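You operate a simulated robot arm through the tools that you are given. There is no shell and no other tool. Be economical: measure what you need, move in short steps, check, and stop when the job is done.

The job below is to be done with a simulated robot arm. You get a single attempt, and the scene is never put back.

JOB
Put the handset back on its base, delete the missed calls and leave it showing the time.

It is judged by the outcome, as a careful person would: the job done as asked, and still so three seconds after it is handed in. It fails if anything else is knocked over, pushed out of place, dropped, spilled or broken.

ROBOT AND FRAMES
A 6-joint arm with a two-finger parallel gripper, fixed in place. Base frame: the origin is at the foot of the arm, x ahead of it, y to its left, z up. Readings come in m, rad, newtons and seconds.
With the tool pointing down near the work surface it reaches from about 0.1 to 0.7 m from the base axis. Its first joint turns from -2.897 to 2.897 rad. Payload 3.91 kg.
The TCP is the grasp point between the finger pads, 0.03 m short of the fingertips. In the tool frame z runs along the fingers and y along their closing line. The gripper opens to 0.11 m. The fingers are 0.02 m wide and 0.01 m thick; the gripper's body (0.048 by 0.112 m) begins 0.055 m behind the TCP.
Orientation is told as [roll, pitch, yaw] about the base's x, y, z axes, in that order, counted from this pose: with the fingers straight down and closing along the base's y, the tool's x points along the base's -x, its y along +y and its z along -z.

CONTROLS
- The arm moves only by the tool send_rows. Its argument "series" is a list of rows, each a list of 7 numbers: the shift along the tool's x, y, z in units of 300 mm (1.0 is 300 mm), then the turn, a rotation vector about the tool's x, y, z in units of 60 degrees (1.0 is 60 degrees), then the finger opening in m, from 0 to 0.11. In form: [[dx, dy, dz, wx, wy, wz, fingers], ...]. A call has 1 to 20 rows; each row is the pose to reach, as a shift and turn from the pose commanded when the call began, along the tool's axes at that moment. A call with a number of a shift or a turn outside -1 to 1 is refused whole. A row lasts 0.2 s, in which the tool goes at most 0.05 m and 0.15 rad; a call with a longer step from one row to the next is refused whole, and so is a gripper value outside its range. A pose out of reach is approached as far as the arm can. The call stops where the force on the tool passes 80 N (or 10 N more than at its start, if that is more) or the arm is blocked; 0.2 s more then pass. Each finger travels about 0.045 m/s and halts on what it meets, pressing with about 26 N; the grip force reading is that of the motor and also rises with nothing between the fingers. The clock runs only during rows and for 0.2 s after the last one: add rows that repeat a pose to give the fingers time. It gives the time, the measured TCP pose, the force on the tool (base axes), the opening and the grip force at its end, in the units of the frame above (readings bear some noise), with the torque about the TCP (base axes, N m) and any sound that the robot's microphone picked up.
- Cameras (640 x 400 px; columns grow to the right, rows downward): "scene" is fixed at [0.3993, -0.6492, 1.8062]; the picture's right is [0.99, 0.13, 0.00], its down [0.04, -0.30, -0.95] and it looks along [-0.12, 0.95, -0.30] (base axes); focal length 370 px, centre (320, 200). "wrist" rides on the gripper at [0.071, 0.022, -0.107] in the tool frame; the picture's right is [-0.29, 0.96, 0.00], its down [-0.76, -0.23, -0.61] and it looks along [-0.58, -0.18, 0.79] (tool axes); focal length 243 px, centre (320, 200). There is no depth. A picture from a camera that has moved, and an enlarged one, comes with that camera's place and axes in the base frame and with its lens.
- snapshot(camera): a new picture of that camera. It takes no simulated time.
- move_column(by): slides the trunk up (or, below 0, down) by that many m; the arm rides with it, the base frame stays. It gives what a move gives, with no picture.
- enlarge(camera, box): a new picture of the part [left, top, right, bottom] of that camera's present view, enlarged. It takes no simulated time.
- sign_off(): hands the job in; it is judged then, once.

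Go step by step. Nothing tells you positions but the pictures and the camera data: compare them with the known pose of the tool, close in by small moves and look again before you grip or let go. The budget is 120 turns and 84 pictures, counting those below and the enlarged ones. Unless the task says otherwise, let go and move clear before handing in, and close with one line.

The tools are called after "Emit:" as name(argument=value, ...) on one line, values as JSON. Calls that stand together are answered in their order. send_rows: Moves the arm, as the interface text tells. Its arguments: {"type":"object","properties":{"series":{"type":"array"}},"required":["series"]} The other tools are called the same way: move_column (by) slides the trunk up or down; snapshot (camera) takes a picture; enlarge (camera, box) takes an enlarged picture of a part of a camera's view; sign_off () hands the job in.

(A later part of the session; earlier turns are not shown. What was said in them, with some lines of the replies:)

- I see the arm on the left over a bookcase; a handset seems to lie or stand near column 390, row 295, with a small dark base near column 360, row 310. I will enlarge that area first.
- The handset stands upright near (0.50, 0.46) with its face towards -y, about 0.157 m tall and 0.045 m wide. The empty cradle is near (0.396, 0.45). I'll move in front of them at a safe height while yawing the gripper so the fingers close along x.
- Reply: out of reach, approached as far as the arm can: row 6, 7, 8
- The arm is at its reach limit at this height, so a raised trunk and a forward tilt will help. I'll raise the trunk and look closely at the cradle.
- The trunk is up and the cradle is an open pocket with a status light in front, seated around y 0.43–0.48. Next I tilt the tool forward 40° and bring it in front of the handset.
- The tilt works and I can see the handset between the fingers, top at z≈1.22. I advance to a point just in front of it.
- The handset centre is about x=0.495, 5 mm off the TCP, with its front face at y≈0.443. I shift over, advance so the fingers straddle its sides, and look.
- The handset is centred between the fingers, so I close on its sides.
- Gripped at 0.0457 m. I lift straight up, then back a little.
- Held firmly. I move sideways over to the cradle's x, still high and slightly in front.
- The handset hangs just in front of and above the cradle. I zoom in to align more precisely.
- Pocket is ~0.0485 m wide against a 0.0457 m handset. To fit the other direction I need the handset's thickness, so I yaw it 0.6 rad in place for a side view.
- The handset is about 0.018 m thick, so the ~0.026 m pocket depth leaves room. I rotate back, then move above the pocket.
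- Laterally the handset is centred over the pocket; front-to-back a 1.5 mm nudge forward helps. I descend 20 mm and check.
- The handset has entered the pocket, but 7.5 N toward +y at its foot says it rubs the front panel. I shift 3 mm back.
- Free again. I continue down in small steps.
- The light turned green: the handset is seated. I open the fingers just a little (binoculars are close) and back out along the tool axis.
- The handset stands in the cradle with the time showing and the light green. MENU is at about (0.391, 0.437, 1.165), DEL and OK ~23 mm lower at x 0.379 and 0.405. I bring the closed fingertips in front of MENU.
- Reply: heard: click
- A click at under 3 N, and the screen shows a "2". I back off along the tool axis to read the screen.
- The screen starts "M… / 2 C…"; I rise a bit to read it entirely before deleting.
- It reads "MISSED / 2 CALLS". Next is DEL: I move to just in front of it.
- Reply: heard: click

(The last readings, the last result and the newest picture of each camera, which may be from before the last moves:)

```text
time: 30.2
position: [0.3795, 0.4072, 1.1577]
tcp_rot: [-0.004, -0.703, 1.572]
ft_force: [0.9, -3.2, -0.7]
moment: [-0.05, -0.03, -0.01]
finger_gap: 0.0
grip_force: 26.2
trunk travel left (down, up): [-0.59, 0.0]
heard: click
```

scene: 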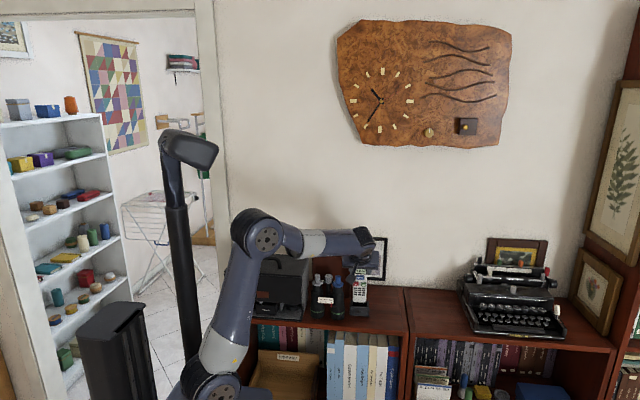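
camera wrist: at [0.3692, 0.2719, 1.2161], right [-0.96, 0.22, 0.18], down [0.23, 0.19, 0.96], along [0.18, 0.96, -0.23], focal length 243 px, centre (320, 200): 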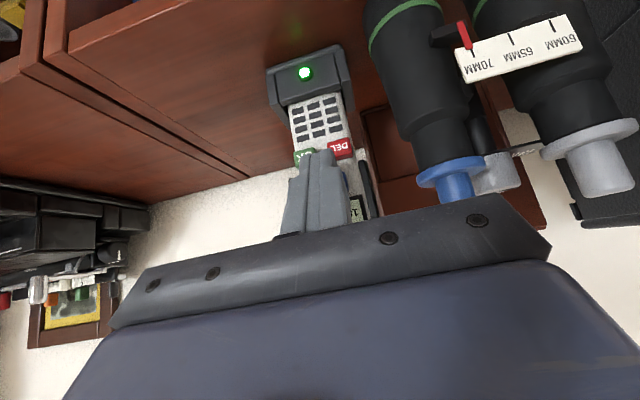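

Click. I retreat to read the screen.

Emit:
send_rows(series=[[0.025, 0, -0.022, 0, 0, 0, 0], [0, 0, -0.15, 0, 0, 0, 0], [-0.06, 0, -0.28, 0, 0, 0, 0], [-0.12, 0, -0.4, 0, 0, 0, 0], [-0.12, 0, -0.4, 0, 0, 0, 0]])

Emit:
enlarge(camera="scene", box=[330, 250, 400, 320])

```text
time: 31.4
position: [0.3797, 0.3577, 1.2719]
tcp_rot: [-0.004, -0.703, 1.573]
ft_force: [0.2, -0.6, 0.0]
moment: [0.02, 0.01, -0.01]
finger_gap: 0.0003
grip_force: 26.0
trunk travel left (down, up): [-0.59, 0.0]
```

```text
5.71 times, centred on (365, 285) of scene
camera zoom: at [0.3993, -0.6492, 1.8062], right [0.99, 0.13, 0.0], down [0.04, -0.3, -0.95], along [-0.12, 0.95, -0.3], focal length 2113 px, centre (63, -286)
```

zoom: 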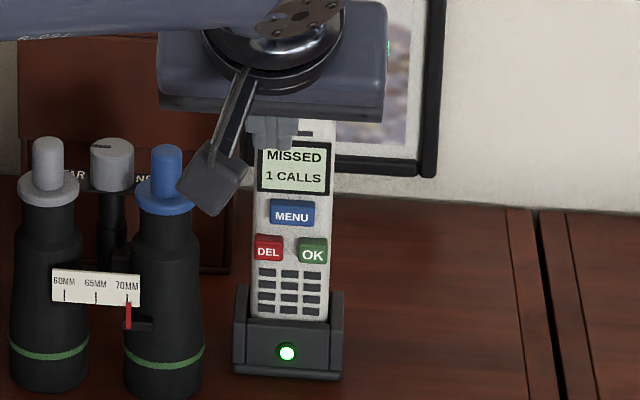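

One call left: DEL again, with the same motion reversed.

Emit:
send_rows(series=[[0.06, 0, 0.12, 0, 0, 0, 0], [0.12, 0, 0.25, 0, 0, 0, 0], [0.145, 0, 0.378, 0, 0, 0, 0], [0.133, 0, 0.389, 0, 0, 0, 0], [0.125, 0, 0.3957, 0, 0, 0, 0], [0.12, 0, 0.4, 0, 0, 0, 0]])

```text
time: 32.8
position: [0.3789, 0.4056, 1.1587]
tcp_rot: [-0.003, -0.704, 1.572]
ft_force: [1.1, -2.2, 0.1]
moment: [0.01, 0.02, -0.03]
finger_gap: 0.0
grip_force: 26.4
trunk travel left (down, up): [-0.59, 0.0]
heard: click
```

Emit:
send_rows(series=[[0.025, 0, -0.022, 0, 0, 0, 0], [0, 0, -0.15, 0, 0, 0, 0], [-0.06, 0, -0.28, 0, 0, 0, 0], [-0.12, 0, -0.4, 0, 0, 0, 0], [-0.12, 0, -0.4, 0, 0, 0, 0]])

Emit:
enlarge(camera="scene", box=[330, 250, 400, 320])

```text
time: 34.0
position: [0.3795, 0.3558, 1.2734]
tcp_rot: [-0.003, -0.703, 1.572]
ft_force: [1.1, -0.1, 0.6]
moment: [0.03, -0.02, 0.0]
finger_gap: 0.0
grip_force: 25.9
trunk travel left (down, up): [-0.59, 0.0]
```

```text
5.71 times, centred on (365, 285) of scene
camera zoom: at [0.3993, -0.6492, 1.8062], right [0.99, 0.13, 0.0], down [0.04, -0.3, -0.95], along [-0.12, 0.95, -0.3], focal length 2113 px, centre (63, -286)
```

zoom: 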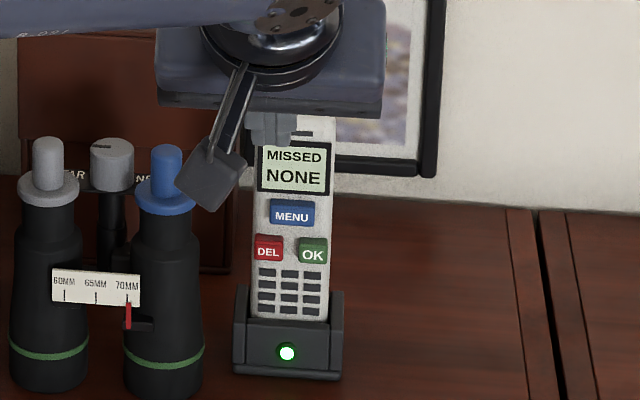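

"MISSED / NONE". Now MENU once more to go on towards the time display.

Emit:
send_rows(series=[[0.03, -0.041, 0.1, 0, 0, 0, 0], [0.06, -0.041, 0.21, 0, 0, 0, 0], [0.09, -0.041, 0.319, 0, 0, 0, 0], [0.078, -0.041, 0.33, 0, 0, 0, 0], [0.07, -0.041, 0.3367, 0, 0, 0, 0], [0.065, -0.041, 0.341, 0, 0, 0, 0]])

```text
time: 35.4
position: [0.3921, 0.4078, 1.1826]
tcp_rot: [-0.004, -0.704, 1.573]
ft_force: [-1.1, -3.7, -0.2]
moment: [-0.04, 0.01, 0.03]
finger_gap: 0.0
grip_force: 26.2
trunk travel left (down, up): [-0.59, 0.0]
heard: click
```

Emit:
send_rows(series=[[0.025, 0, -0.022, 0, 0, 0, 0], [0.0, 0, -0.15, 0, 0, 0, 0], [-0.05, 0, -0.26, 0, 0, 0, 0], [-0.09, 0, -0.36, 0, 0, 0, 0], [-0.09, 0, -0.36, 0, 0, 0, 0]])

Emit:
enlarge(camera="scene", box=[330, 250, 400, 320])

```text
time: 36.6
position: [0.3894, 0.3601, 1.281]
tcp_rot: [-0.003, -0.703, 1.573]
ft_force: [0.5, 0.2, 0.9]
moment: [0.02, 0.0, 0.02]
finger_gap: 0.0
grip_force: 25.9
trunk travel left (down, up): [-0.59, 0.0]
```

```text
5.71 times, centred on (365, 285) of scene
camera zoom: at [0.3993, -0.6492, 1.8062], right [0.99, 0.13, 0.0], down [0.04, -0.3, -0.95], along [-0.12, 0.95, -0.3], focal length 2113 px, centre (63, -286)
```

zoom: 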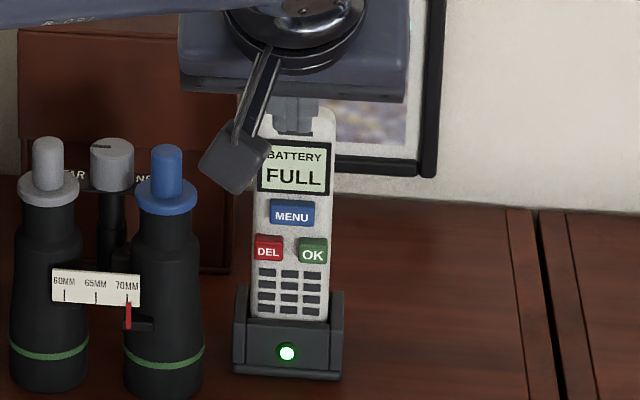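

The menu cycles: BATTERY now. I press MENU again.

Emit:
send_rows(series=[[0.04, 0, 0.1, 0, 0, 0, 0], [0.08, 0, 0.22, 0, 0, 0, 0], [0.115, 0, 0.338, 0, 0, 0, 0], [0.103, 0, 0.349, 0, 0, 0, 0], [0.095, 0, 0.3557, 0, 0, 0, 0], [0.09, 0, 0.36, 0, 0, 0, 0]])

Emit:
send_rows(series=[[0.025, 0, -0.022, 0, 0, 0, 0], [0.0, 0, -0.15, 0, 0, 0, 0], [-0.05, 0, -0.26, 0, 0, 0, 0], [-0.09, 0, -0.36, 0, 0, 0, 0], [-0.09, 0, -0.36, 0, 0, 0, 0]])

Emit:
enlarge(camera="scene", box=[330, 250, 400, 320])

```text
time: 38.0
position: [0.392, 0.4065, 1.1833]
tcp_rot: [-0.004, -0.704, 1.573]
ft_force: [1.0, -4.0, -1.2]
moment: [-0.07, -0.03, -0.02]
finger_gap: 0.0002
grip_force: 26.1
trunk travel left (down, up): [-0.59, 0.0]
heard: click
```

```text
time: 39.2
position: [0.3928, 0.3586, 1.2809]
tcp_rot: [-0.003, -0.704, 1.573]
ft_force: [-0.3, 0.5, 0.2]
moment: [0.0, -0.06, 0.02]
finger_gap: 0.0
grip_force: 26.5
trunk travel left (down, up): [-0.59, 0.0]
```

```text
5.71 times, centred on (365, 285) of scene
camera zoom: at [0.3993, -0.6492, 1.8062], right [0.99, 0.13, 0.0], down [0.04, -0.3, -0.95], along [-0.12, 0.95, -0.3], focal length 2113 px, centre (63, -286)
```

zoom: 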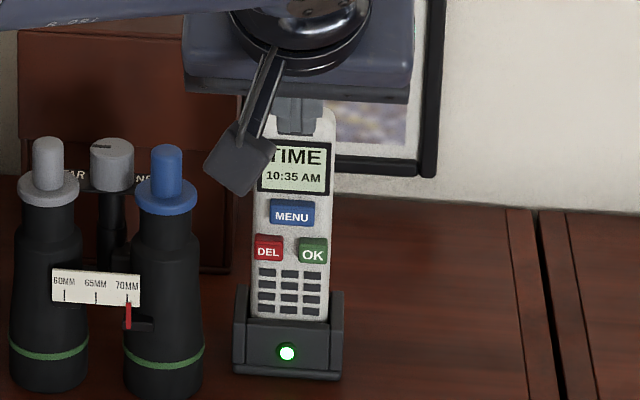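

It shows TIME 10:35 AM with the green light on. I back well clear and take a final look.

Emit:
send_rows(series=[[0.085, 0, -0.072, 0, 0, 0, 0], [0.17, 0, -0.144, 0, 0, 0, 0], [0.254, 0, -0.216, 0, 0, 0, 0], [0.254, 0, -0.216, 0, 0, 0, 0]])

Emit:
enlarge(camera="scene", box=[220, 210, 420, 335])

```text
time: 40.2
position: [0.3928, 0.2569, 1.2815]
tcp_rot: [-0.003, -0.703, 1.573]
ft_force: [-1.1, -0.1, -0.6]
moment: [-0.03, 0.04, -0.02]
finger_gap: 0.0
grip_force: 25.2
trunk travel left (down, up): [-0.59, 0.0]
```

```text
3.20 times, centred on (320, 272) of scene
camera zoom: at [0.3993, -0.6492, 1.8062], right [0.99, 0.13, 0.0], down [0.04, -0.3, -0.95], along [-0.12, 0.95, -0.3], focal length 1183 px, centre (320, -32)
```

zoom: 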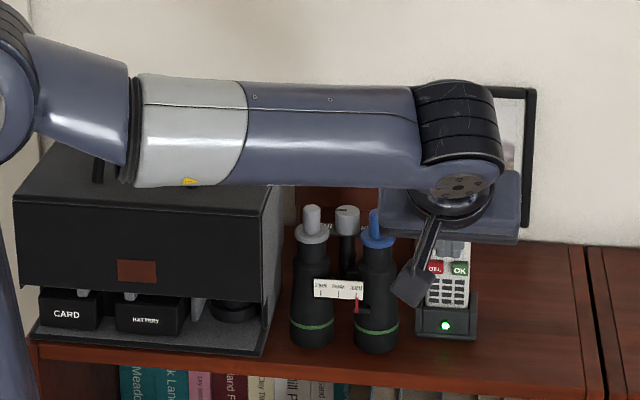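

The arm is clear, everything else is in place, the light is green and the time was showing; I hand in.

Emit:
sign_off()

```text
The job is handed in.
```

The handset is back on its base with the green light on, both missed calls are deleted, and its screen shows the time, 10:35 AM.
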